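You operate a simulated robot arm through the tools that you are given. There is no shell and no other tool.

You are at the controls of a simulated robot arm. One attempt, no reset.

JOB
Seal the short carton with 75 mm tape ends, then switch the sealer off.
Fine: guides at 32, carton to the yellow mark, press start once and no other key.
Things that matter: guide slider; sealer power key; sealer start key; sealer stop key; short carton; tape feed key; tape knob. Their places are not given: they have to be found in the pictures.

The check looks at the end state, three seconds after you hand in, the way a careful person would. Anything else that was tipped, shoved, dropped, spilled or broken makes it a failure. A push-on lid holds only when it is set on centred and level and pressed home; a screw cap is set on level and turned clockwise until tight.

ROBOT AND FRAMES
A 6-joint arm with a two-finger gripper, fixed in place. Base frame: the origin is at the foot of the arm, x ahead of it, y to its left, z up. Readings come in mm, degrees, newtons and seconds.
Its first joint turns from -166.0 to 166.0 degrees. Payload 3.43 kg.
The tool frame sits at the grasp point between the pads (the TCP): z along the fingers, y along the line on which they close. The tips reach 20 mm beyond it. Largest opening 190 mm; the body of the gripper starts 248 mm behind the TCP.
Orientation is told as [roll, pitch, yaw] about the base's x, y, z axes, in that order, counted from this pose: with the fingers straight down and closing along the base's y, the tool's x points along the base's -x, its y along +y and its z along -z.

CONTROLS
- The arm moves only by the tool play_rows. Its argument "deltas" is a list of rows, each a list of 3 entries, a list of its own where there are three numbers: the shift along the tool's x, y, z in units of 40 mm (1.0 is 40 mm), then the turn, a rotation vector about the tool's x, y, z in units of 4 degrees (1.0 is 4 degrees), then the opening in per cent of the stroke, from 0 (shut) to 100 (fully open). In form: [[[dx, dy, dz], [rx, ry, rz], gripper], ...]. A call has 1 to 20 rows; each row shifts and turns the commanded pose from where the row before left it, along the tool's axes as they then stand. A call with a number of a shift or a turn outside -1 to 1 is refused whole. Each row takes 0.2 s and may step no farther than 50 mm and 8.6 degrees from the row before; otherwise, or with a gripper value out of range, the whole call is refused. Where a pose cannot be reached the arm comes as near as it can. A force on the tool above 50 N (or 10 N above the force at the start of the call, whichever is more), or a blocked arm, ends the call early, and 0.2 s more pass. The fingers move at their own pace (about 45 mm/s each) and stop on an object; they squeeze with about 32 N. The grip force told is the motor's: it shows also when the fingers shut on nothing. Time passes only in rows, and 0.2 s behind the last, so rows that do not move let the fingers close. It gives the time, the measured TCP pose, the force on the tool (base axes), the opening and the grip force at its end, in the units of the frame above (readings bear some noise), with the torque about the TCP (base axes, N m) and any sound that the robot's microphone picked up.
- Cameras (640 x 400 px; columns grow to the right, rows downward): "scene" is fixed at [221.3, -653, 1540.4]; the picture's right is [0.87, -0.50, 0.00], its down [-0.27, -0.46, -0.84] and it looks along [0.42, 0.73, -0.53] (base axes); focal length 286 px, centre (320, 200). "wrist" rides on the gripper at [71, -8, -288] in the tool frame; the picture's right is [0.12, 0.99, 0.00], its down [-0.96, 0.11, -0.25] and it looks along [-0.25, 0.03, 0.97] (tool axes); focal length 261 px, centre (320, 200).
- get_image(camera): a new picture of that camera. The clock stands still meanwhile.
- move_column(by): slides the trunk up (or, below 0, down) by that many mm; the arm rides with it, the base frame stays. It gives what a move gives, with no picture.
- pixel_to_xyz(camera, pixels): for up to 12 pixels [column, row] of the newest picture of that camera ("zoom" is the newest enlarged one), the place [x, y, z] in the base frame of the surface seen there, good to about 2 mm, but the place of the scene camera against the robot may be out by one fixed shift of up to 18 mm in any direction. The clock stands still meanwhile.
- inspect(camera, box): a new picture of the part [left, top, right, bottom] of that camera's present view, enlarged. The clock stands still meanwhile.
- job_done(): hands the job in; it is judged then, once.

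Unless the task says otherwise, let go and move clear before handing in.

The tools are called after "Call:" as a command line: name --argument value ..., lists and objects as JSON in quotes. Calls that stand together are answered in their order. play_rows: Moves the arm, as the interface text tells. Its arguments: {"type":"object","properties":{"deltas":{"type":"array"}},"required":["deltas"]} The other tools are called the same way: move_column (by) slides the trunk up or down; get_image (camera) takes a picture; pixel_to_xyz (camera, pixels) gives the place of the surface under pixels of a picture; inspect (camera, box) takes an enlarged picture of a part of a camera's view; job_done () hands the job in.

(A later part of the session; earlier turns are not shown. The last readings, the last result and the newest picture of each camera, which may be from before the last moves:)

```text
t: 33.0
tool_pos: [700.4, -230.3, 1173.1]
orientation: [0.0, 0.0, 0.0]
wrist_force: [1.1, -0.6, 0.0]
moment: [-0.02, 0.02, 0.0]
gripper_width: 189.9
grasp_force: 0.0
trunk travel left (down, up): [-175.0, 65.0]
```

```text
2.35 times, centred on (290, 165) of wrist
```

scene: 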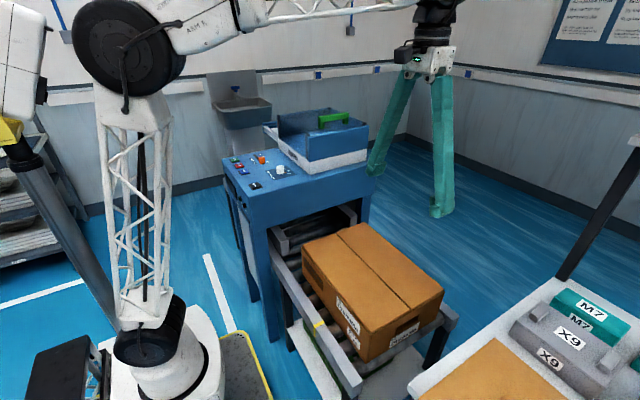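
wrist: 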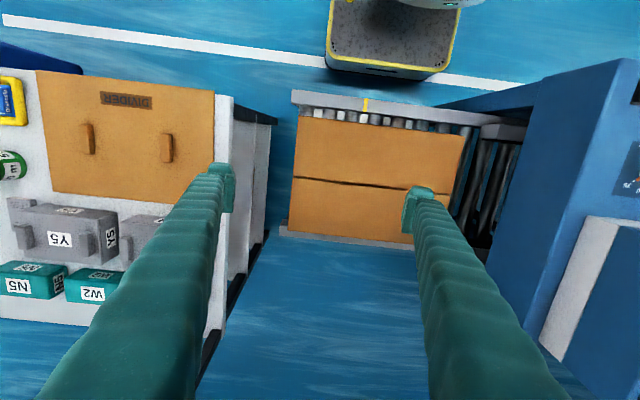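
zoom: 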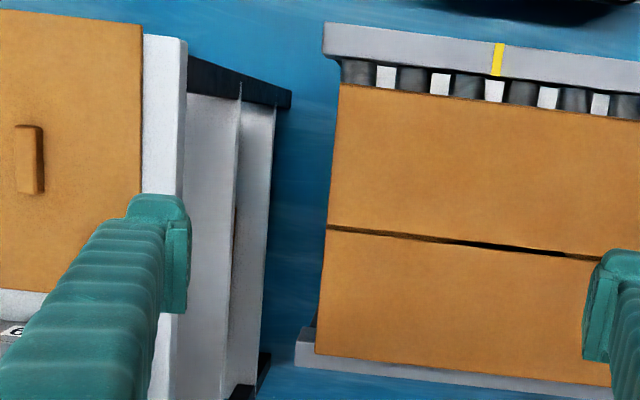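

The table edge is at y≈−465 (top z≈800), so there is a gap of about 175 mm behind the carton. I'll refine the carton edges from this zoom.

Call:
pixel_to_xyz --camera "zoom" --pixels '[[343, 95], [338, 150], [332, 210], [326, 270], [320, 340], [400, 97], [500, 105], [600, 120], [400, 352], [500, 365], [498, 60], [497, 47]]'

Call:
pixel_to_xyz --camera "wrist" --pixels '[[462, 140], [458, 160], [452, 185], [448, 198], [460, 148], [311, 120], [366, 100], [362, 104], [370, 104]]'

```text
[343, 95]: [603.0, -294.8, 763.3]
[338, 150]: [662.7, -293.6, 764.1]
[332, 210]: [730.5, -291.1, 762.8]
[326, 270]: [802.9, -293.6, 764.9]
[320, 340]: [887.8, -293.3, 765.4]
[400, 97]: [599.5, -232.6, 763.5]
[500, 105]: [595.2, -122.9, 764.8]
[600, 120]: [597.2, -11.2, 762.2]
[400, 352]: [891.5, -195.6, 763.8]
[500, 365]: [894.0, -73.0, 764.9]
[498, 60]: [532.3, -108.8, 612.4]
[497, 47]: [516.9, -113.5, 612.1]
```

```text
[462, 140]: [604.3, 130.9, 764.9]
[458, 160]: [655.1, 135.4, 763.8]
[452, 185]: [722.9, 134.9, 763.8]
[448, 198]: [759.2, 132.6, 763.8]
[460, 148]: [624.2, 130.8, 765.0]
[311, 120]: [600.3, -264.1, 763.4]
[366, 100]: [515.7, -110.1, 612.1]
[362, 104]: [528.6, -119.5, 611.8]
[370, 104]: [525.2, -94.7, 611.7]
```

The carton lies square: rear face y≈−295, front y≈+135, x 592–897, and the mark centre is y≈−109, so it needs a push of about 186 mm. I'll move behind it and turn the tool 90° so both fingers push either side of the hand hole.

Call:
play_rows --deltas '[[[-0.4, -0.9, 0], [0, 0, 0], 90], [[-0.4, -0.9, 0], [0, 0, 0], 90], [[-0.3, -0.9, 0], [0, 0, 0], 90], [[0, -0.25, 0], [0, 0, 1], 90], [[0, 0, 0], [0, 0, 1], 90], [[0, 0, 0], [0, 0, 1], 90], [[0, 0, 0], [0, 0, 1], 90], [[0, 0, 0], [0, 0, 1], 90], [[0, 0, 0], [0, 0, 1], 90], [[0, 0, 0], [0, 0, 1], 90], [[0, 0, 0], [0, 0, 1], 90], [[0, 0, 0], [0, 0, 1], 90], [[0, 0, 0], [0, 0, 1], 90], [[0, 0, 0], [0, 0, 1], 90], [[0, 0, 0], [0, 0, 1], 90], [[0, 0, 0], [0, 0, 1], 90], [[0, 0, 0], [0, 0, 1], 90]]'

Call:
play_rows --deltas '[[[0, 0, 0], [0, 0, 1], 90], [[0, 0, 0], [0, 0, 1], 90], [[0, 0, 0], [0, 0, 1], 90], [[0, 0, 0], [0, 0, 1], 90], [[0, 0, 0], [0, 0, 1], 90], [[0, 0, 0], [0, 0, 1], 90], [[0, 0, 0], [0, 0, 1], 90], [[0, 0, 0], [0, 0, 1], 90], [[0, 0, 0], [0, 0, 0.5], 90], [[0, 0, 0], [0, 0, 0], 90]]'

Call:
get_image --camera "wrist"

Call:
get_image --camera "scene"

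```text
t: 36.6
tool_pos: [743.8, -347.3, 1173.8]
orientation: [-0.1, 0.0, -56.0]
wrist_force: [-0.1, -0.5, -0.1]
moment: [-0.03, 0.0, -0.01]
gripper_width: 170.8
grasp_force: 0.1
trunk travel left (down, up): [-175.0, 65.0]
```

```text
t: 38.8
tool_pos: [743.4, -346.9, 1173.6]
orientation: [0.0, 0.0, -90.0]
wrist_force: [-0.1, -0.4, 0.0]
moment: [0.01, -0.01, -0.02]
gripper_width: 170.8
grasp_force: 0.1
trunk travel left (down, up): [-175.0, 65.0]
```

```text
taken
```

wrist: 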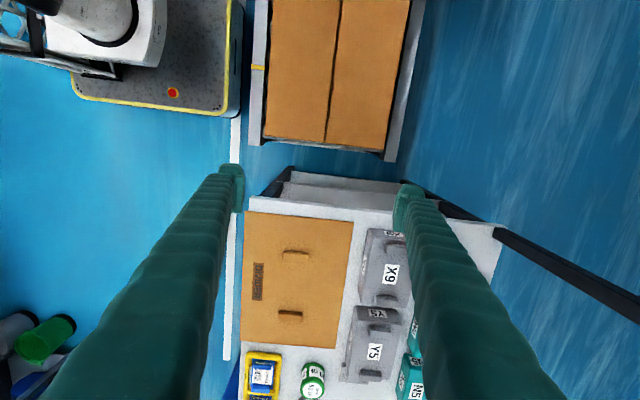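

```text
taken
```

scene: 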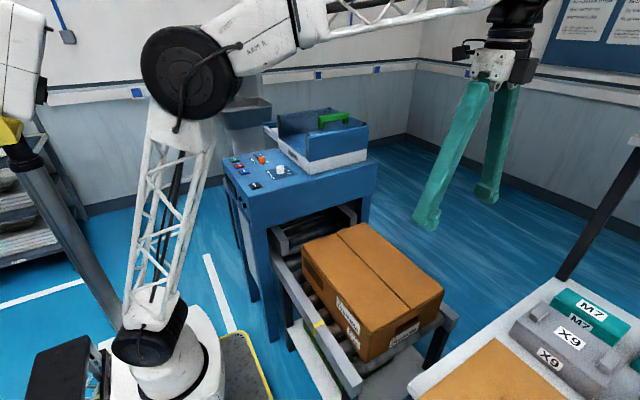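

The tool now points with both fingers behind the carton (rear edge at row ~145 of the wrist view), clear of the table. I'll descend to about z 665 in two stages.

Call:
play_rows --deltas '[[[0, 0, 0.6], [0, 0, 0], 90], [[0, 0, 1], [0, 0, 0], 90], [[0, 0, 1], [0, 0, 0], 90], [[0, 0, 1], [0, 0, 0], 90], [[0, 0, 1], [0, 0, 0], 90], [[0, 0, 1], [0, 0, 0], 90], [[0, 0, 1], [0, 0, 0], 90], [[0, 0, 1], [0, 0, 0], 90], [[0, 0, 0.5], [0, 0, 0], 90], [[0, 0, 0], [0, 0, 0], 90]]'

Call:
get_image --camera "wrist"

Call:
get_image --camera "scene"

```text
t: 41.0
tool_pos: [744.4, -347.2, 849.9]
orientation: [0.0, 0.0, -90.0]
wrist_force: [-0.3, -0.4, 0.5]
moment: [-0.02, -0.01, 0.03]
gripper_width: 170.9
grasp_force: 0.0
trunk travel left (down, up): [-175.0, 65.0]
```

```text
taken
```

wrist: 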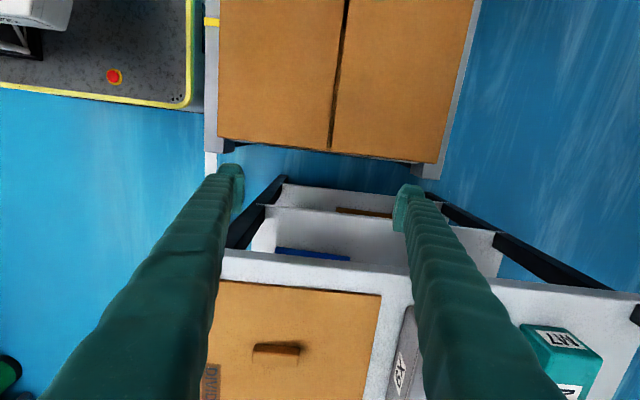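

```text
taken
```

scene: 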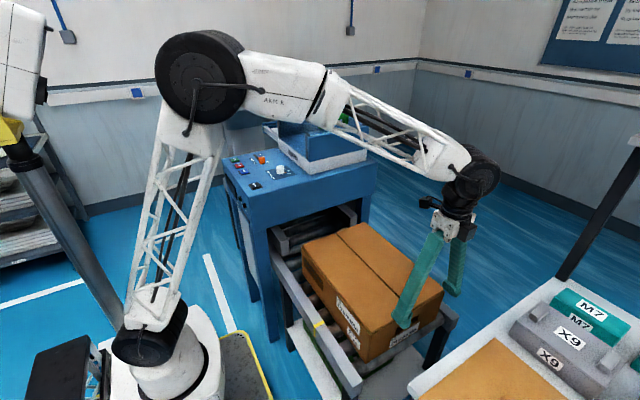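

All clear so far at z 850. I'll go down the remaining ~185 mm with the fingers about 30 mm behind the carton.

Call:
play_rows --deltas '[[[0, 0, 0.8], [0, 0, 0], 90], [[0, 0, 1], [0, 0, 0], 90], [[0, 0, 1], [0, 0, 0], 90], [[0, 0, 1], [0, 0, 0], 90], [[0, 0, 0.8], [0, 0, 0], 90], [[0, 0, 0], [0, 0, 0], 90]]'

Call:
get_image --camera "wrist"

Call:
get_image --camera "scene"

```text
t: 42.4
tool_pos: [742.8, -347.0, 665.5]
orientation: [0.0, -0.1, -89.8]
wrist_force: [0.5, 0.6, -0.1]
moment: [0.01, -0.02, 0.0]
gripper_width: 171.1
grasp_force: 0.0
trunk travel left (down, up): [-175.0, 65.0]
```

```text
taken
```

wrist: 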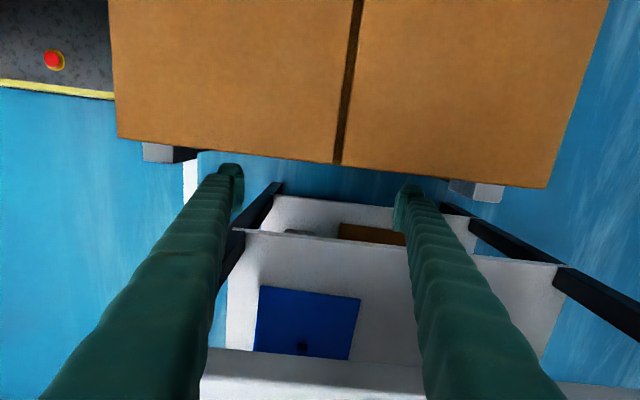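

```text
taken
```

scene: 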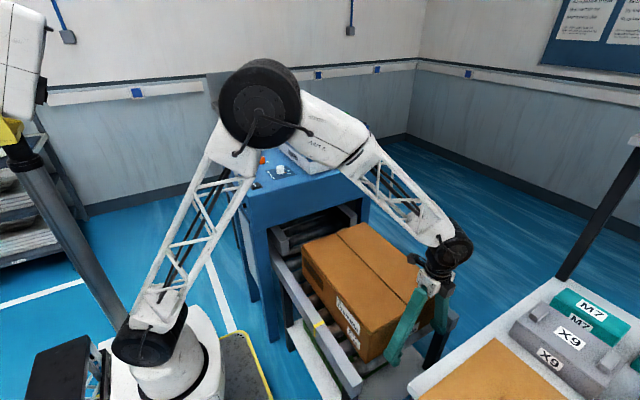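

Fingers straddle the hand-hole zone, ~31 mm behind the carton. I'll push slowly along +y (tool +x), stopping well short of the mark for a check.

Call:
play_rows --deltas '[[[0.4, 0, 0], [0, 0, 0], 90], [[0.2, 0, 0], [0, 0, 0], 90], [[0.1, 0, 0], [0, 0, 0], 90], [[0.1, 0, 0], [0, 0, 0], 90], [[0.1, 0, 0], [0, 0, 0], 90], [[0.15, 0, 0], [0, 0, 0], 90], [[0.2, 0, 0], [0, 0, 0], 90], [[0.2, 0, 0], [0, 0, 0], 90], [[0.2, 0, 0], [0, 0, 0], 90], [[0.2, 0, 0], [0, 0, 0], 90], [[0.2, 0, 0], [0, 0, 0], 90], [[0.2, 0, 0], [0, 0, 0], 90], [[0.2, 0, 0], [0, 0, 0], 90], [[0.2, 0, 0], [0, 0, 0], 90], [[0.15, 0, 0], [0, 0, 0], 90], [[0.1, 0, 0], [0, 0, 0], 90], [[0, 0, 0], [0, 0, 0], 90]]'

Call:
get_image --camera "wrist"

Call:
get_image --camera "scene"

```text
t: 46.0
tool_pos: [743.8, -231.3, 665.7]
orientation: [-0.1, 0.0, -89.9]
wrist_force: [0.1, -0.9, 0.2]
moment: [-0.01, -0.01, -0.07]
gripper_width: 171.3
grasp_force: 0.4
trunk travel left (down, up): [-175.0, 65.0]
```

```text
taken
```

wrist: 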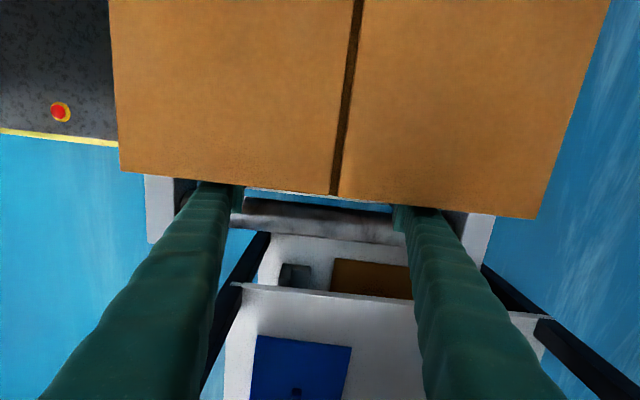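

```text
taken
```

scene: 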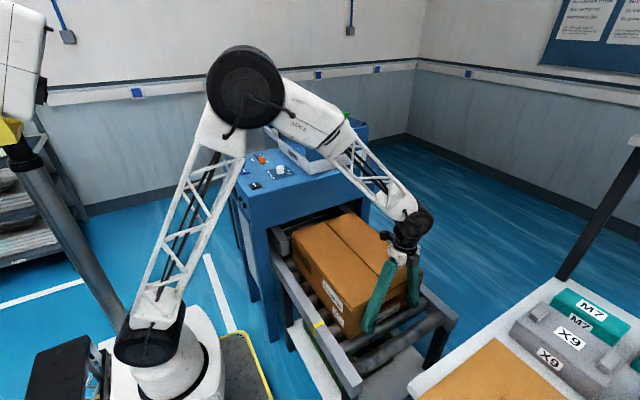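

The carton follows squarely (rear face ≈ y −210) with little force. I'll push another ~80 mm and compare with the yellow mark.

Call:
play_rows --deltas '[[[0.1, 0, 0], [0, 0, 0], 90], [[0.15, 0, 0], [0, 0, 0], 90], [[0.2, 0, 0], [0, 0, 0], 90], [[0.2, 0, 0], [0, 0, 0], 90], [[0.2, 0, 0], [0, 0, 0], 90], [[0.2, 0, 0], [0, 0, 0], 90], [[0.2, 0, 0], [0, 0, 0], 90], [[0.2, 0, 0], [0, 0, 0], 90], [[0.2, 0, 0], [0, 0, 0], 90], [[0.15, 0, 0], [0, 0, 0], 90], [[0.1, 0, 0], [0, 0, 0], 90], [[0.1, 0, 0], [0, 0, 0], 90], [[0, 0, 0], [0, 0, 0], 90]]'

Call:
get_image --camera "wrist"

Call:
inspect --camera "scene" --box '[260, 200, 470, 340]'

```text
t: 48.8
tool_pos: [743.6, -151.4, 665.8]
orientation: [0.0, 0.0, -89.8]
wrist_force: [1.4, -0.6, -0.7]
moment: [0.03, 0.01, -0.06]
gripper_width: 171.1
grasp_force: 0.1
trunk travel left (down, up): [-175.0, 65.0]
```

```text
taken
```

wrist: 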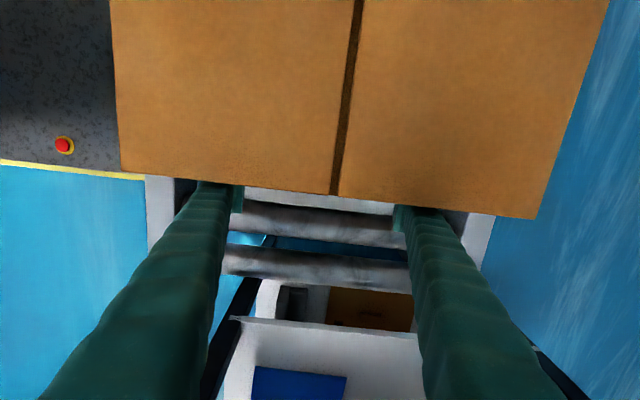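

```text
2.86 times, centred on (365, 270) of scene
```

zoom: 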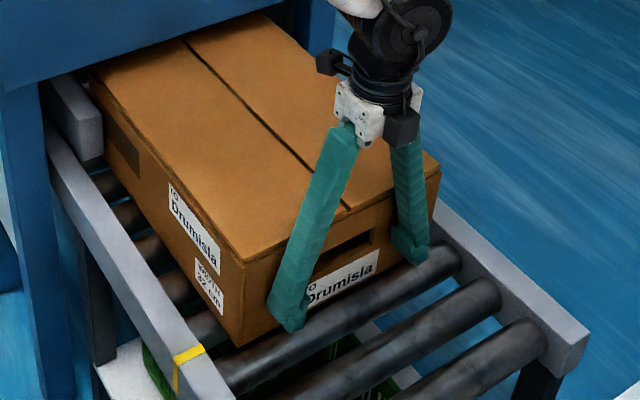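

The carton's front is entering between the guides and its rear corner is just short of the mark. I'll measure the rear edge and mark precisely.

Call:
pixel_to_xyz --camera "wrist" --pixels '[[125, 168], [250, 183], [325, 191], [390, 199], [530, 214], [160, 180]]'

Call:
pixel_to_xyz --camera "zoom" --pixels '[[241, 258], [240, 345], [238, 300], [188, 352], [175, 358], [203, 346], [400, 180], [436, 170], [90, 90], [75, 95], [100, 120], [55, 90]]'

```text
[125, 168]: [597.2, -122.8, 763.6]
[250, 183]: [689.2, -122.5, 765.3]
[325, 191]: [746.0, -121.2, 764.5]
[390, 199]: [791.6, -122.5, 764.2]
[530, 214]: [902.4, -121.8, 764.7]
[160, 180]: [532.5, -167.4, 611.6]
```

```text
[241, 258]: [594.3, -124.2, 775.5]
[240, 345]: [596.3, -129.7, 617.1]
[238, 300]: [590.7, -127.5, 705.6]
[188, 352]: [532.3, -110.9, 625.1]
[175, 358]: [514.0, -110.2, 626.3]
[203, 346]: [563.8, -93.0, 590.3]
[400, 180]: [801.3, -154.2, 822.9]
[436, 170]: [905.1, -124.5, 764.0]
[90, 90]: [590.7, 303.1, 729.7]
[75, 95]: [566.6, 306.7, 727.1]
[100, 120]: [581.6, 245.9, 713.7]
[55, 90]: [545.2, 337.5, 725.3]
```

Call:
inspect --camera "scene" --box '[305, 300, 369, 340]'

```text
10.00 times, centred on (337, 320) of scene
```

zoom: 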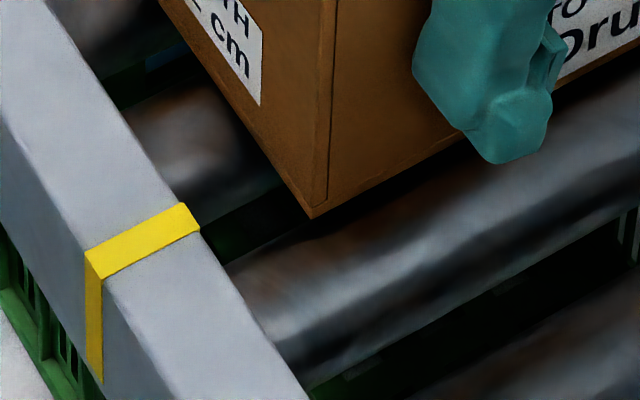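

Call:
pixel_to_xyz --camera "zoom" --pixels '[[145, 240], [135, 228], [155, 255], [180, 206], [196, 230], [88, 254], [106, 278], [318, 160], [316, 198], [345, 180], [300, 180]]'

```text
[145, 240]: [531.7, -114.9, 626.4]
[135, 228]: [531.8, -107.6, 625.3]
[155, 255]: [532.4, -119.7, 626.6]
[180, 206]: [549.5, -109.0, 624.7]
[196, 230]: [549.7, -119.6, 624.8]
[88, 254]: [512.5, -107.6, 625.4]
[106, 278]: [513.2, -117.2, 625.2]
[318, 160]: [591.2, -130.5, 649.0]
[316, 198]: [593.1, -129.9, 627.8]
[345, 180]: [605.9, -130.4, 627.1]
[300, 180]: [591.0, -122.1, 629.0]
```

In one frame, the rear face is at −130.4 and the mark spans −107.6 to −119.7 (centre −113.7), so 17 mm remain. I'll push exactly that, slowly.

Call:
play_rows --deltas '[[[0.1, 0, 0], [0, 0, 0], 90], [[0.1, 0, 0], [0, 0, 0], 90], [[0.1, 0, 0], [0, 0, 0], 90], [[0.08, 0, 0], [0, 0, 0], 90], [[0.045, 0, 0], [0, 0, 0], 90], [[0, 0, 0], [0, 0, 0], 90], [[0, 0, 0], [0, 0, 0], 90]]'

Call:
inspect --camera "scene" --box '[305, 300, 369, 340]'

```text
t: 50.4
tool_pos: [742.1, -134.4, 665.5]
orientation: [0.0, 0.0, -89.8]
wrist_force: [-0.6, -2.0, 0.4]
moment: [0.04, -0.07, -0.14]
gripper_width: 170.8
grasp_force: 0.1
trunk travel left (down, up): [-175.0, 65.0]
```

```text
10.00 times, centred on (337, 320) of scene
```

zoom: 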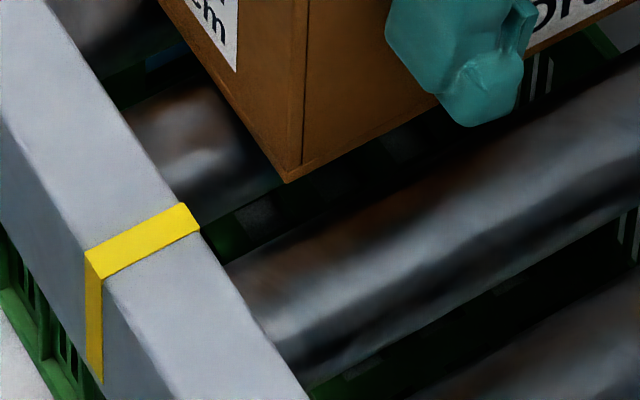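

Call:
pixel_to_xyz --camera "zoom" --pixels '[[145, 240], [135, 228], [155, 255], [291, 120], [289, 165], [320, 150], [350, 140], [290, 175]]'

Call:
get_image --camera "scene"

```text
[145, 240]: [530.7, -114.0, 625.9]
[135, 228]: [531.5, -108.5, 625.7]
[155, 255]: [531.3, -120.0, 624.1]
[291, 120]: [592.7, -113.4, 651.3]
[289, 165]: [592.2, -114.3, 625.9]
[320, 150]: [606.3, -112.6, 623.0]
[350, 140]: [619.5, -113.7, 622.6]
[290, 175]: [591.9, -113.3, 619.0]
```

```text
taken
```

scene: 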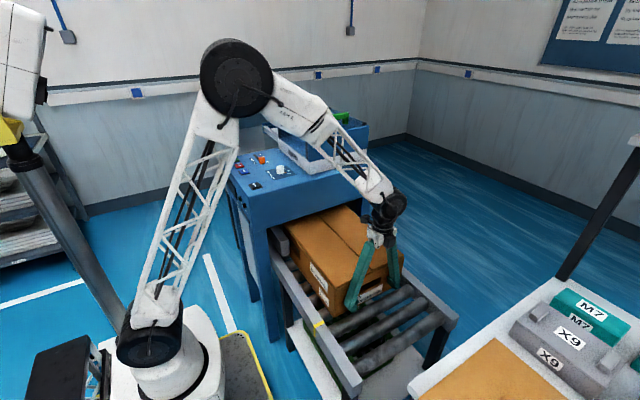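

The carton's rear face (−113.5) now sits on the mark centre (−114) and it is square. I'll back off, rise, and turn the tool back while closing the fingers.

Call:
play_rows --deltas '[[[-0.2, 0, 0], [0, 0, 0], 90], [[-0.4, 0, 0], [0, 0, 0], 90], [[-0.5, 0, 0], [0, 0, 0], 90], [[-0.4, 0, -0.4], [0, 0, 0], 90], [[0, 0, -1], [0, 0, 0], 90], [[0, 0, -1], [0, 0, 0], 90], [[0, 0, -1], [0, 0, 0], 90], [[0, 0, -1], [0, 0, 0], 90], [[0, 0, -1], [0, 0, -1], 40], [[0, 0, -1], [0, 0, -1], 0], [[0, 0, -1], [0, 0, -1], 0], [[0, 0, -1], [0, 0, -1], 0], [[0, 0, -1], [0, 0, -1], 0], [[0, 0, -1], [0, 0, -1], 0], [[0, 0, -1], [0, 0, -1], 0], [[0, 0, -1], [0, 0, -1], 0], [[0, 0, -0.5], [0, 0, -1], 0], [[0, 0, 0], [0, 0, -1], 0], [[0, 0, 0], [0, 0, -1], 0], [[0, 0, 0], [0, 0, -1], 0]]'

Call:
play_rows --deltas '[[[0, 0, 0], [0, 0, -1], 0], [[0, 0, 0], [0, 0, -1], 0], [[0, 0, 0], [0, 0, -1], 0], [[0, 0, 0], [0, 0, -1], 0], [[0, 0, 0], [0, 0, -1], 0], [[0, 0, 0], [0, 0, -1], 0], [[0, 0, 0], [0, 0, -1], 0], [[0, 0, 0], [0, 0, -1], 0], [[0, 0, 0], [0, 0, -1], 0], [[0, 0, 0], [0, 0, -1], 0], [[0, 0, 0], [0, 0, -0.5], 0], [[0, 0, 0], [0, 0, 0], 0]]'

Call:
get_image --camera "scene"

Call:
get_image --camera "wrist"

```text
t: 54.6
tool_pos: [743.8, -193.5, 1181.9]
orientation: [0.0, 0.0, -41.9]
wrist_force: [0.5, -0.2, 0.3]
moment: [0.01, 0.01, 0.0]
gripper_width: 0.0
grasp_force: 31.6
trunk travel left (down, up): [-175.0, 65.0]
```

```text
t: 57.2
tool_pos: [743.0, -194.5, 1182.1]
orientation: [0.0, 0.1, 0.1]
wrist_force: [0.3, 0.2, 0.9]
moment: [-0.03, 0.0, 0.01]
gripper_width: 0.2
grasp_force: 32.6
trunk travel left (down, up): [-175.0, 65.0]
```

```text
taken
```

scene: 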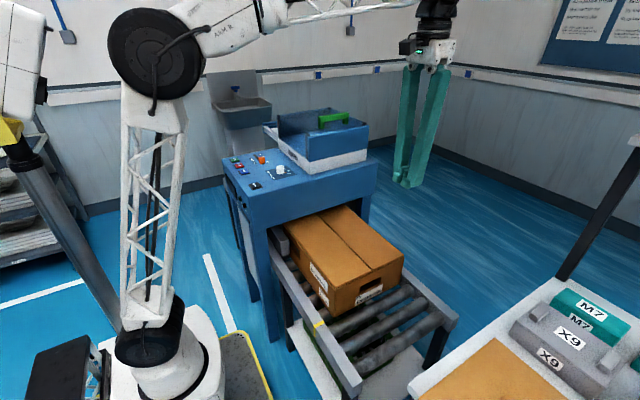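

```text
taken
```

wrist: 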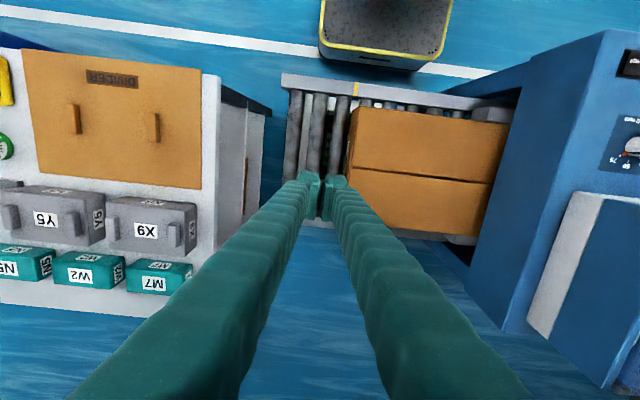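

The carton stayed put with its rear edge at the mark (wrist 357,88). I'll check its entry between the guides and then head for the power key.

Call:
inspect --camera "scene" --box '[260, 195, 420, 300]'

Call:
play_rows --deltas '[[[0.6, 0.7, 0], [0, 0, 0], 0], [[0.6, 0.7, 0], [0, 0, 0], 0], [[0.6, 0.7, 0], [0, 0, 0], 0], [[0.6, 0.9, 0], [0, 0, 0], 0], [[0.6, 0.9, 0], [0, 0, 0], 0], [[0.6, 0.9, 0], [0, 0, 0], 0], [[0.6, 0.9, 0], [0, 0, 0], 0], [[0.6, 0.9, 0], [0, 0, 0], 0], [[0.6, 0.9, 0], [0, 0, 0], 0], [[0.6, 0.9, 0], [0, 0, 0], 0], [[0.4, 0.9, 0.2], [0, 0, 0], 0], [[0, 0.9, 0.3], [0, 0, 0], 0], [[0, 0.9, 0.3], [0, 0, 0], 0], [[0, 0.9, 0.3], [0, 0, 0], 0], [[0, 0.6, 0.3], [0, 0, 0], 0], [[0, 0, 0], [0, 0, 0], 0]]'

Call:
get_image --camera "wrist"

```text
3.81 times, centred on (340, 248) of scene
```

zoom: 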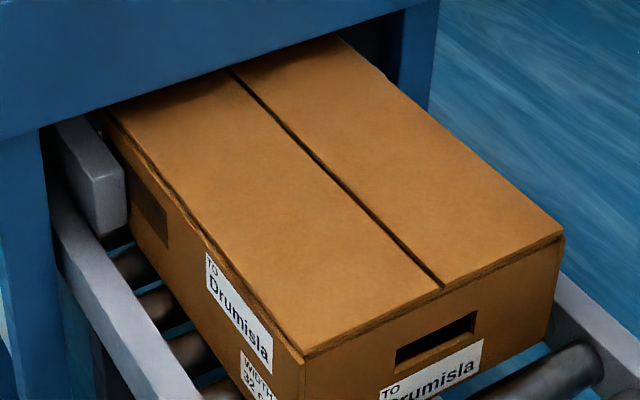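

```text
t: 60.6
tool_pos: [486.1, 309.8, 1126.0]
orientation: [0.0, 0.0, 0.2]
wrist_force: [0.2, -0.2, -0.1]
moment: [0.01, 0.02, 0.0]
gripper_width: 0.2
grasp_force: 32.2
trunk travel left (down, up): [-175.0, 65.0]
```

```text
taken
```

wrist: 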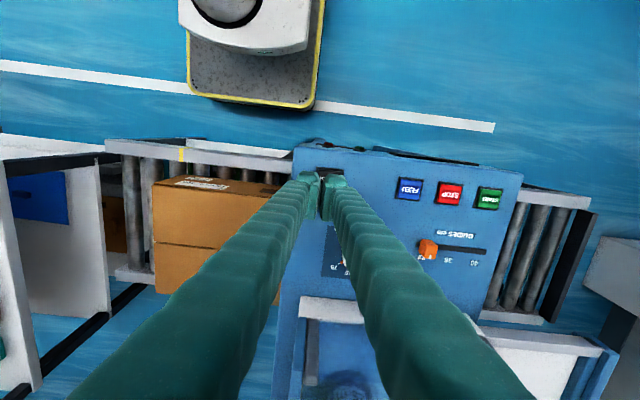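

The carton sits between the guides. I'm at (486,310,1126); I'll shift over POWER (492,325.5), tilt the tool 16° so that only the tip edge touches, and lower to just above the key.

Call:
play_rows --deltas '[[[0.05, 0.39, 0], [0, 0, 0], 0], [[0, 0, 0], [0, 1, 0], 0], [[0, 0, 0], [0, 1, 0], 0], [[0, 0, 0], [0, 1, 0], 0], [[0, 0, 0], [0, 1, 0], 0], [[-0.196, 0, 0.685], [0, 0, 0], 0], [[-0.196, 0, 0.685], [0, 0, 0], 0], [[-0.196, 0, 0.685], [0, 0, 0], 0], [[-0.13, 0, 0.45], [0, 0, 0], 0], [[0, 0, 0], [0, 0, 0], 0]]'

Call:
get_image --camera "wrist"

Call:
inspect --camera "scene" --box '[210, 140, 306, 200]'

```text
t: 62.8
tool_pos: [484.5, 324.3, 1020.0]
orientation: [0.1, 16.0, 0.2]
wrist_force: [0.0, -0.1, 0.0]
moment: [0.02, 0.01, -0.01]
gripper_width: 0.1
grasp_force: 31.9
trunk travel left (down, up): [-175.0, 65.0]
```

```text
taken
```

wrist: 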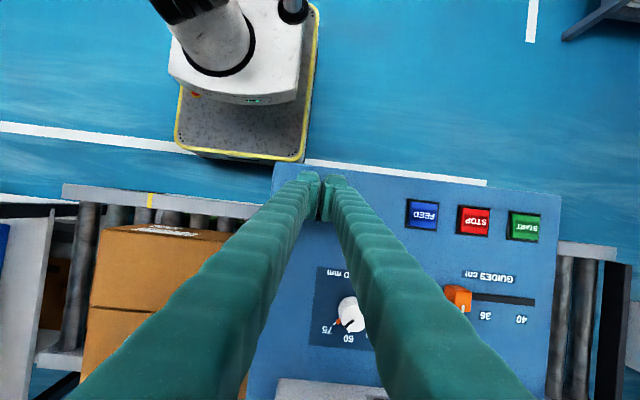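

```text
6.67 times, centred on (258, 170) of scene
```

zoom: 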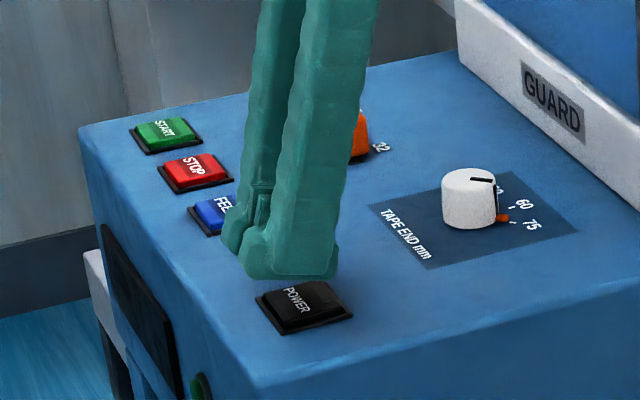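

Call:
pixel_to_xyz --camera "zoom" --pixels '[[245, 268], [290, 274], [330, 275], [262, 297], [290, 328], [350, 315], [318, 285], [305, 305]]'

```text
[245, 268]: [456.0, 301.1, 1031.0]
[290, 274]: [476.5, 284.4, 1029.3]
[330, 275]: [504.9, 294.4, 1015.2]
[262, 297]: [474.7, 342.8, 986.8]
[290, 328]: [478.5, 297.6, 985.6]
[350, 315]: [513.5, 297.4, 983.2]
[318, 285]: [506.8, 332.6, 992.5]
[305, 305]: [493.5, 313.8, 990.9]
```

The tip edge hovers over the POWER key (key top about 977, frame about 973). I'll lower 14 mm, then feel for the key in ~1.5 mm steps.

Call:
play_rows --deltas '[[[-0.034, 0, 0.12], [0, 0, 0], 0], [[-0.034, 0, 0.12], [0, 0, 0], 0], [[-0.028, 0, 0.096], [0, 0, 0], 0], [[0, 0, 0], [0, 0, 0], 0]]'

Call:
inspect --camera "scene" --box '[226, 155, 290, 195]'

```text
t: 63.8
tool_pos: [485.1, 324.5, 1007.3]
orientation: [0.0, 16.0, 0.2]
wrist_force: [0.4, -0.5, -1.1]
moment: [0.0, 0.0, 0.0]
gripper_width: 0.0
grasp_force: 31.6
trunk travel left (down, up): [-175.0, 65.0]
```

```text
10.00 times, centred on (258, 175) of scene
```

zoom: 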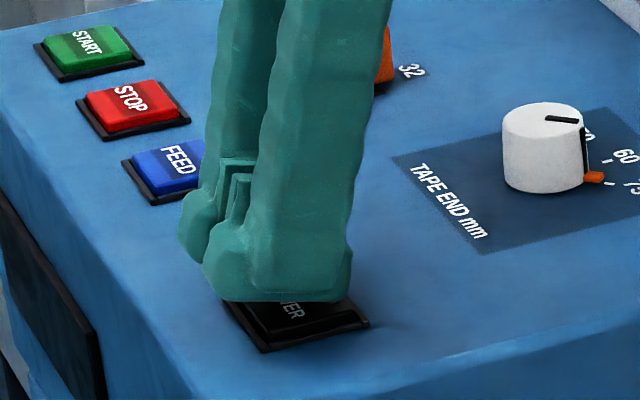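

Tip edge is right over the key with no contact yet (z 1007). I'll step down 1.5–2 mm per row for about 5 mm.

Call:
play_rows --deltas '[[[-0.0103, 0, 0.036], [0, 0, 0], 0], [[-0.0103, 0, 0.036], [0, 0, 0], 0], [[-0.0103, 0, 0.036], [0, 0, 0], 0]]'

```text
t: 64.6
tool_pos: [484.0, 325.2, 1002.4]
orientation: [0.0, 16.0, 0.1]
wrist_force: [-0.5, 0.5, 0.3]
moment: [-0.02, 0.01, 0.02]
gripper_width: 0.0
grasp_force: 31.4
trunk travel left (down, up): [-175.0, 65.0]
```

Call:
play_rows --deltas '[[[-0.0103, 0, 0.036], [0, 0, 0], 0], [[-0.0103, 0, 0.036], [0, 0, 0], 0]]'

Call:
inspect --camera "scene" --box '[226, 155, 290, 195]'

```text
t: 65.2
tool_pos: [485.3, 324.6, 1000.2]
orientation: [-0.1, 15.9, 0.0]
wrist_force: [1.2, 0.1, 0.3]
moment: [-0.02, 0.01, 0.0]
gripper_width: 0.0
grasp_force: 32.1
trunk travel left (down, up): [-175.0, 65.0]
```

```text
10.00 times, centred on (258, 175) of scene
```

zoom: 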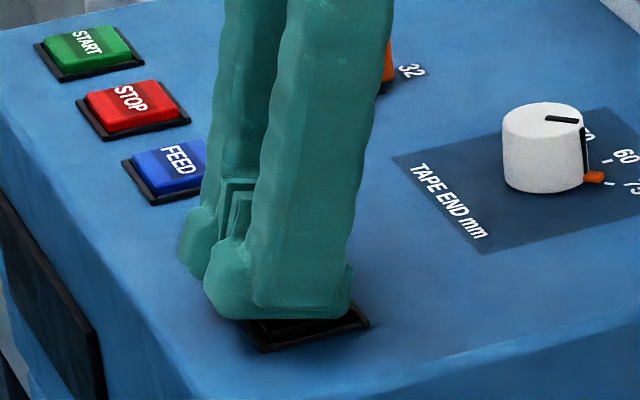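

Still no clear force at z 1000. I'll continue 1 mm at a time.

Call:
play_rows --deltas '[[[-0.007, 0, 0.024], [0, 0, 0], 0], [[-0.007, 0, 0.024], [0, 0, 0], 0]]'

```text
t: 65.8
tool_pos: [484.2, 325.5, 997.0]
orientation: [0.0, 16.0, 0.2]
wrist_force: [-1.3, -0.5, 1.8]
moment: [0.0, 0.0, -0.03]
gripper_width: 5.9
grasp_force: 34.5
trunk travel left (down, up): [-175.0, 65.0]
```

The opening changed to 5.9 mm with ~2 N contact, so the tips touch something; I'll look before going on.

Call:
inspect --camera "scene" --box '[226, 155, 290, 195]'

Call:
inspect --camera "wrist" --box '[270, 150, 390, 225]'

Call:
inspect --camera "scene" --box '[215, 165, 279, 205]'

```text
10.00 times, centred on (258, 175) of scene
```

zoom: 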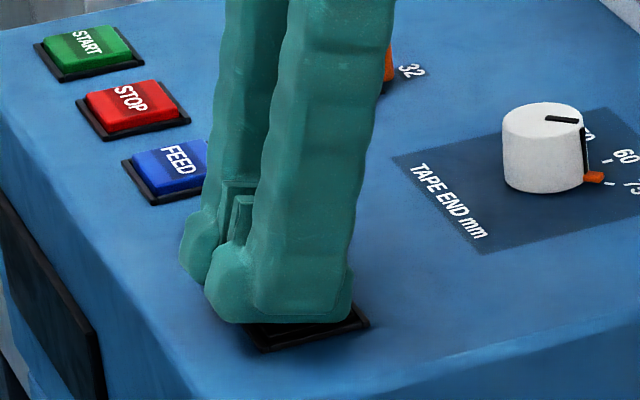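

```text
5.33 times, centred on (330, 188) of wrist
```

zoom: 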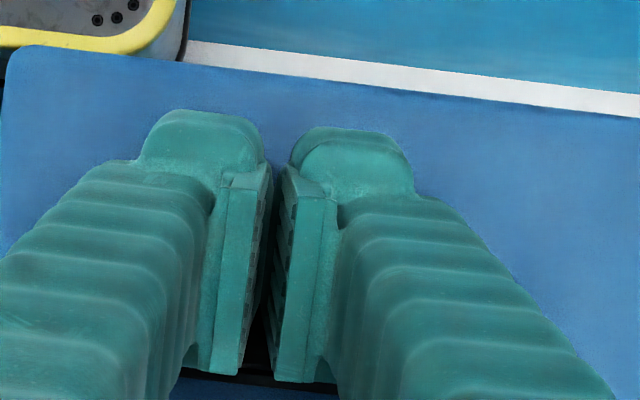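

```text
10.00 times, centred on (247, 185) of scene
```

zoom: 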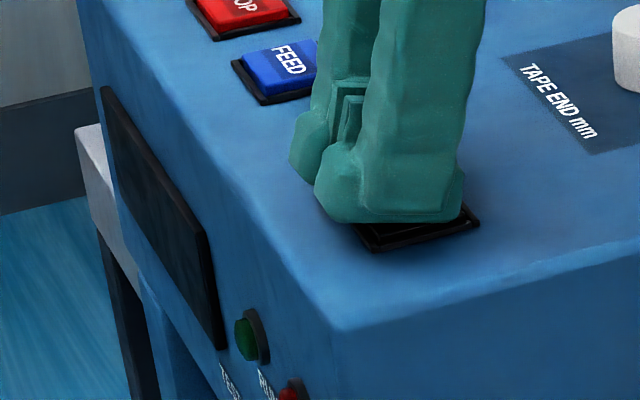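

Contact began but the lamps and display are still dark; vertical force is only ~2 N. I'll press a further 1 mm at a time.

Call:
play_rows --deltas '[[[-0.007, 0, 0.024], [0, 0, 0], 0]]'

```text
t: 66.2
tool_pos: [485.1, 325.0, 996.4]
orientation: [0.0, 16.0, 0.1]
wrist_force: [-1.0, -0.6, 2.6]
moment: [-0.03, -0.01, 0.01]
gripper_width: 5.9
grasp_force: 33.6
trunk travel left (down, up): [-175.0, 65.0]
heard: click
```

A click was heard. I'll look at the panel now, then lift.

Call:
inspect --camera "scene" --box '[215, 165, 279, 205]'

Call:
play_rows --deltas '[[[0.014, 0, -0.05], [0, 0, 0], 0], [[0.034, 0, -0.12], [0, 0, 0], 0], [[0.1, 0, -0.4], [0, 0, 0], 0], [[0.14, 0, -0.5], [0, 0, 0], 0], [[0, 0, 0], [0, 0, 0], 0]]'

Call:
inspect --camera "scene" --box '[215, 165, 279, 205]'

Call:
inspect --camera "scene" --box '[210, 140, 306, 200]'

```text
10.00 times, centred on (247, 185) of scene
```

zoom: 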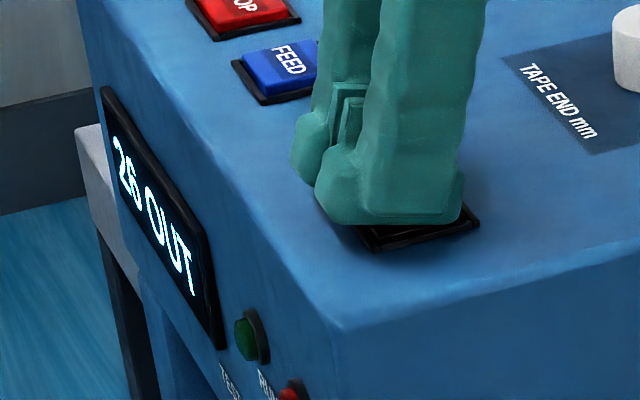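

```text
t: 67.4
tool_pos: [485.2, 324.6, 1042.4]
orientation: [0.0, 16.0, 0.0]
wrist_force: [-1.1, -0.5, -0.6]
moment: [0.05, 0.0, -0.02]
gripper_width: 0.0
grasp_force: 34.6
trunk travel left (down, up): [-175.0, 65.0]
```

```text
10.00 times, centred on (247, 185) of scene
```

zoom: 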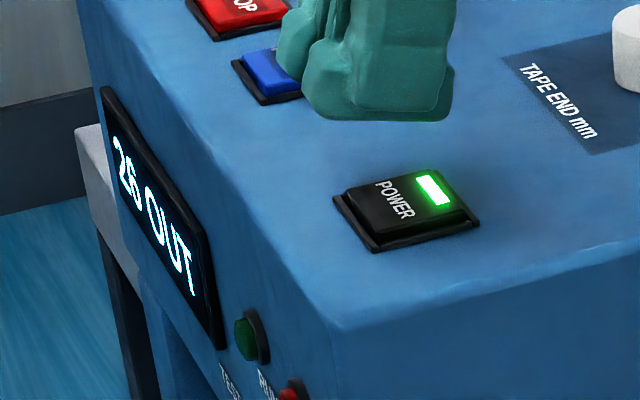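

```text
6.67 times, centred on (258, 170) of scene
```

zoom: 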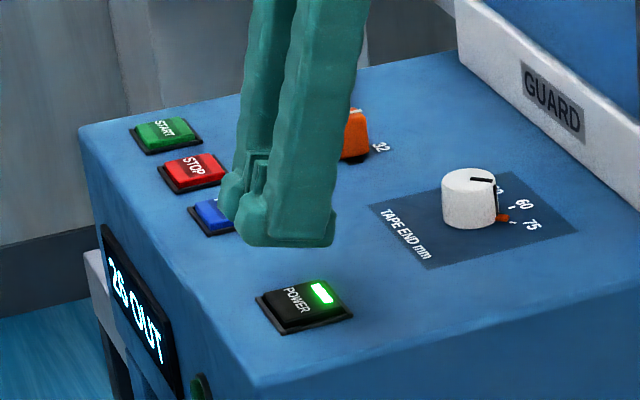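

Power is on (green window lit) and the display shows something like "26 OUT". I'll zoom the scene camera tightly on the display and on the text under it.

Call:
inspect --camera "scene" --box '[220, 174, 244, 204]'

Call:
inspect --camera "scene" --box '[228, 192, 256, 222]'

Call:
inspect --camera "scene" --box '[270, 100, 390, 180]'

```text
13.33 times, centred on (232, 189) of scene
```

zoom: 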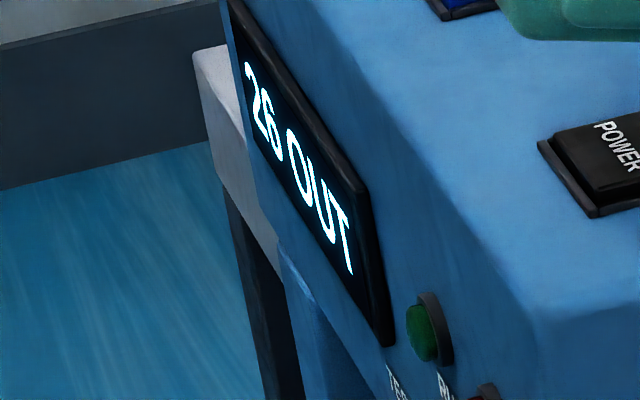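

```text
13.33 times, centred on (242, 207) of scene
```

zoom: 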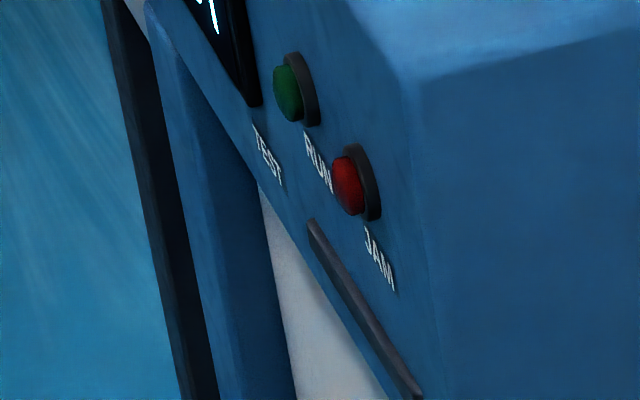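

```text
5.00 times, centred on (330, 140) of scene
```

zoom: 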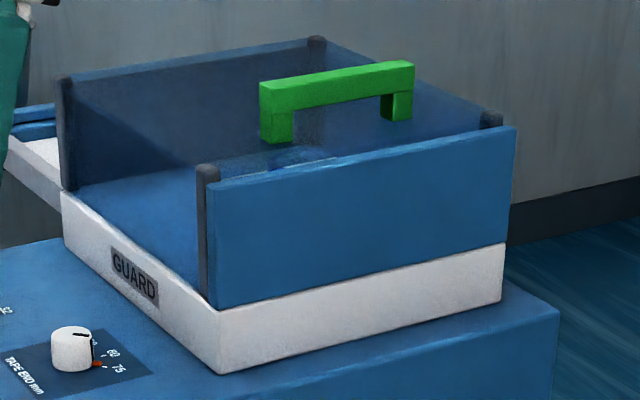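

The display reads "26 OUT" (a carton count), with RUN and JAM lamps dark. Now I'll move at this height to above START (492, 605).

Call:
play_rows --deltas '[[[0, 0.6, 0], [0, 0, 0], 0], [[0, 0.9, 0], [0, 0, 0], 0], [[0, 0.9, 0], [0, 0, 0], 0], [[0, 0.9, 0], [0, 0, 0], 0], [[0, 0.9, 0], [0, 0, 0], 0], [[0, 0.9, 0], [0, 0, 0], 0], [[0, 0.9, 0], [0, 0, 0], 0], [[0, 0.6, 0], [0, 0, 0], 0], [[0, 0.41, 0], [0, 0, 0], 0], [[0, 0, 0], [0, 0, 0], 0]]'

Call:
get_image --camera "wrist"

Call:
inspect --camera "scene" --box '[210, 130, 306, 190]'

```text
t: 69.6
tool_pos: [484.3, 606.5, 1040.6]
orientation: [0.0, 16.0, 0.1]
wrist_force: [0.6, 0.4, 0.6]
moment: [-0.01, -0.01, 0.04]
gripper_width: 0.0
grasp_force: 34.4
trunk travel left (down, up): [-175.0, 65.0]
```

```text
taken
```

wrist: 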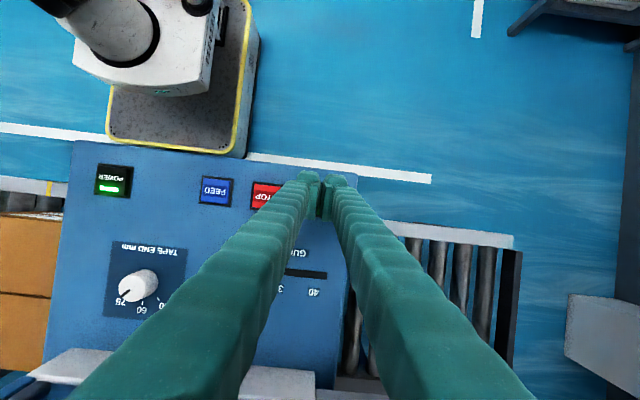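

```text
6.67 times, centred on (258, 160) of scene
```

zoom: 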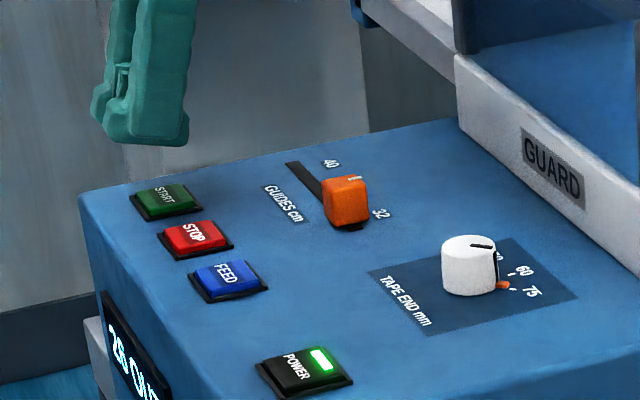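

The tips are over START (its shadow falls on the key) and well clear of STOP. I'll lower to just above contact (z≈1000).

Call:
play_rows --deltas '[[[-0.09, 0, 0.3], [0, 0, 0], 0], [[-0.09, 0, 0.3], [0, 0, 0], 0], [[-0.07, 0, 0.25], [0, 0, 0], 0], [[-0.035, 0, 0.13], [0, 0, 0], 0], [[0, 0, 0], [0, 0, 0], 0]]'

Call:
inspect --camera "scene" --box '[210, 135, 274, 175]'

```text
t: 70.8
tool_pos: [485.0, 605.8, 999.8]
orientation: [0.0, 16.0, 0.1]
wrist_force: [0.1, 0.5, -0.1]
moment: [-0.02, 0.04, 0.03]
gripper_width: 0.0
grasp_force: 34.4
trunk travel left (down, up): [-175.0, 65.0]
```

```text
10.00 times, centred on (242, 155) of scene
```

zoom: 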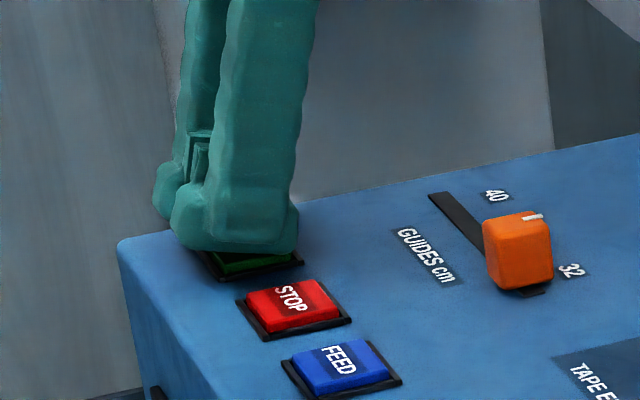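

The tips are only over the START key. Pressing in 1 mm steps until the click.

Call:
play_rows --deltas '[[[-0.007, 0, 0.024], [0, 0, 0], 0], [[-0.007, 0, 0.024], [0, 0, 0], 0]]'

```text
t: 71.4
tool_pos: [484.7, 606.1, 998.4]
orientation: [0.0, 15.9, 0.1]
wrist_force: [0.3, 0.3, 1.3]
moment: [-0.02, -0.04, 0.0]
gripper_width: 5.8
grasp_force: 34.2
trunk travel left (down, up): [-175.0, 65.0]
```

Call:
play_rows --deltas '[[[-0.007, 0, 0.024], [0, 0, 0], 0]]'

```text
t: 71.8
tool_pos: [485.6, 606.1, 996.9]
orientation: [0.1, 16.0, 0.0]
wrist_force: [0.8, 0.4, 2.3]
moment: [0.0, -0.02, 0.02]
gripper_width: 5.9
grasp_force: 34.7
trunk travel left (down, up): [-175.0, 65.0]
heard: click
```

A click: START is pressed. I'll lift off at once and watch the machine.

Call:
play_rows --deltas '[[[0.028, 0, -0.1], [0, 0, 0], 0], [[0.07, 0, -0.25], [0, 0, 0], 0], [[0.14, 0, -0.5], [0, 0, 0], 0], [[0.14, 0, -0.5], [0, 0, 0], 0]]'

Call:
get_image --camera "scene"

Call:
inspect --camera "scene" --box '[215, 145, 295, 215]'

```text
t: 72.8
tool_pos: [485.4, 606.5, 1053.2]
orientation: [0.0, 16.1, 0.0]
wrist_force: [0.9, -0.3, -0.2]
moment: [0.01, 0.04, 0.01]
gripper_width: 0.0
grasp_force: 34.7
trunk travel left (down, up): [-175.0, 65.0]
```

```text
taken
```

scene: 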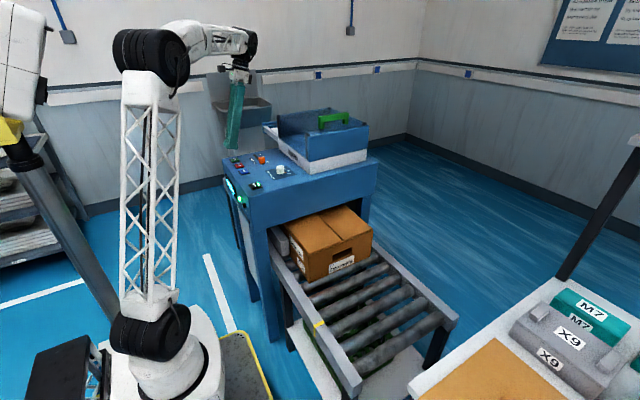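

```text
5.71 times, centred on (255, 180) of scene
```

zoom: 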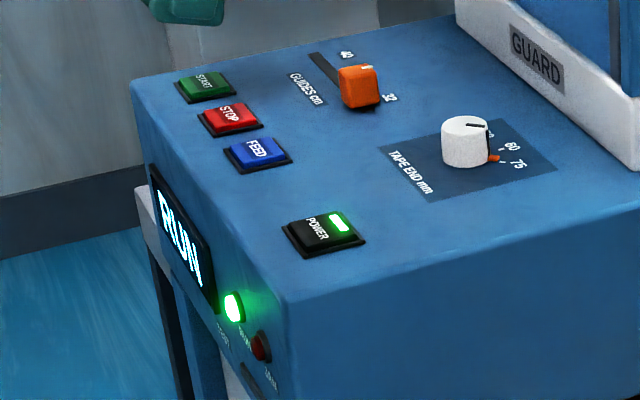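

RUN lamp is on and the carton is being drawn in. I'll wait at this safe height and watch.

Call:
play_rows --deltas '[[[0, 0, 0], [0, 0, 0], 0], [[0, 0, 0], [0, 0, 0], 0], [[0, 0, 0], [0, 0, 0], 0], [[0, 0, 0], [0, 0, 0], 0], [[0, 0, 0], [0, 0, 0], 0], [[0, 0, 0], [0, 0, 0], 0], [[0, 0, 0], [0, 0, 0], 0], [[0, 0, 0], [0, 0, 0], 0], [[0, 0, 0], [0, 0, 0], 0], [[0, 0, 0], [0, 0, 0], 0]]'

Call:
get_image --camera "scene"

Call:
get_image --camera "wrist"

Call:
inspect --camera "scene" --box '[215, 145, 295, 215]'

```text
t: 75.0
tool_pos: [484.7, 604.9, 1052.0]
orientation: [0.0, 15.9, 0.1]
wrist_force: [0.0, -0.5, 0.4]
moment: [0.02, 0.0, -0.02]
gripper_width: 0.0
grasp_force: 34.0
trunk travel left (down, up): [-175.0, 65.0]
```

```text
taken
```

scene: 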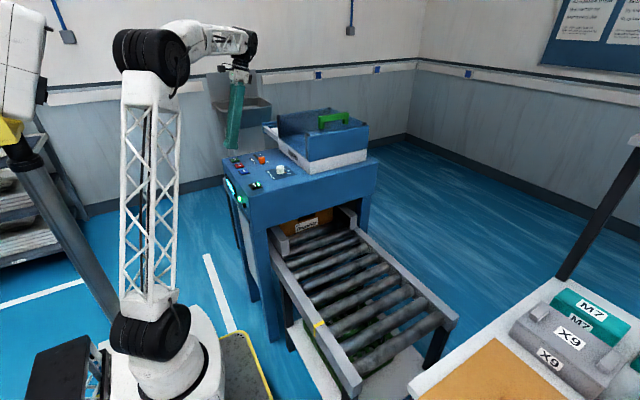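

```text
taken
```

wrist: 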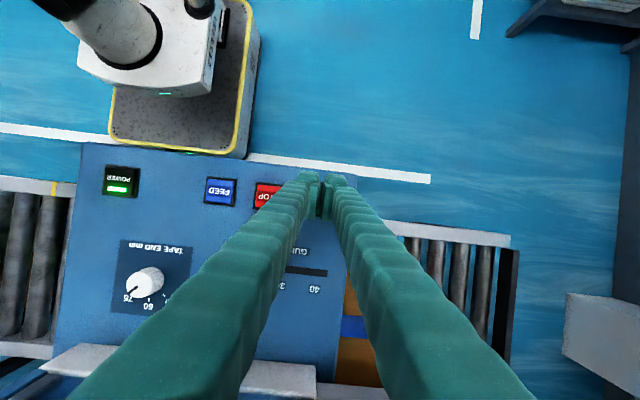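

```text
5.71 times, centred on (255, 180) of scene
```

zoom: 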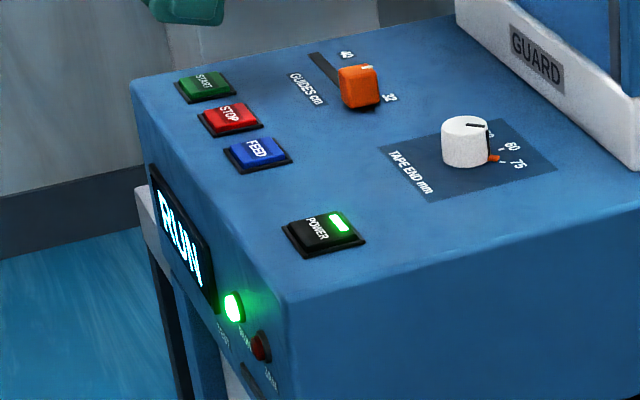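

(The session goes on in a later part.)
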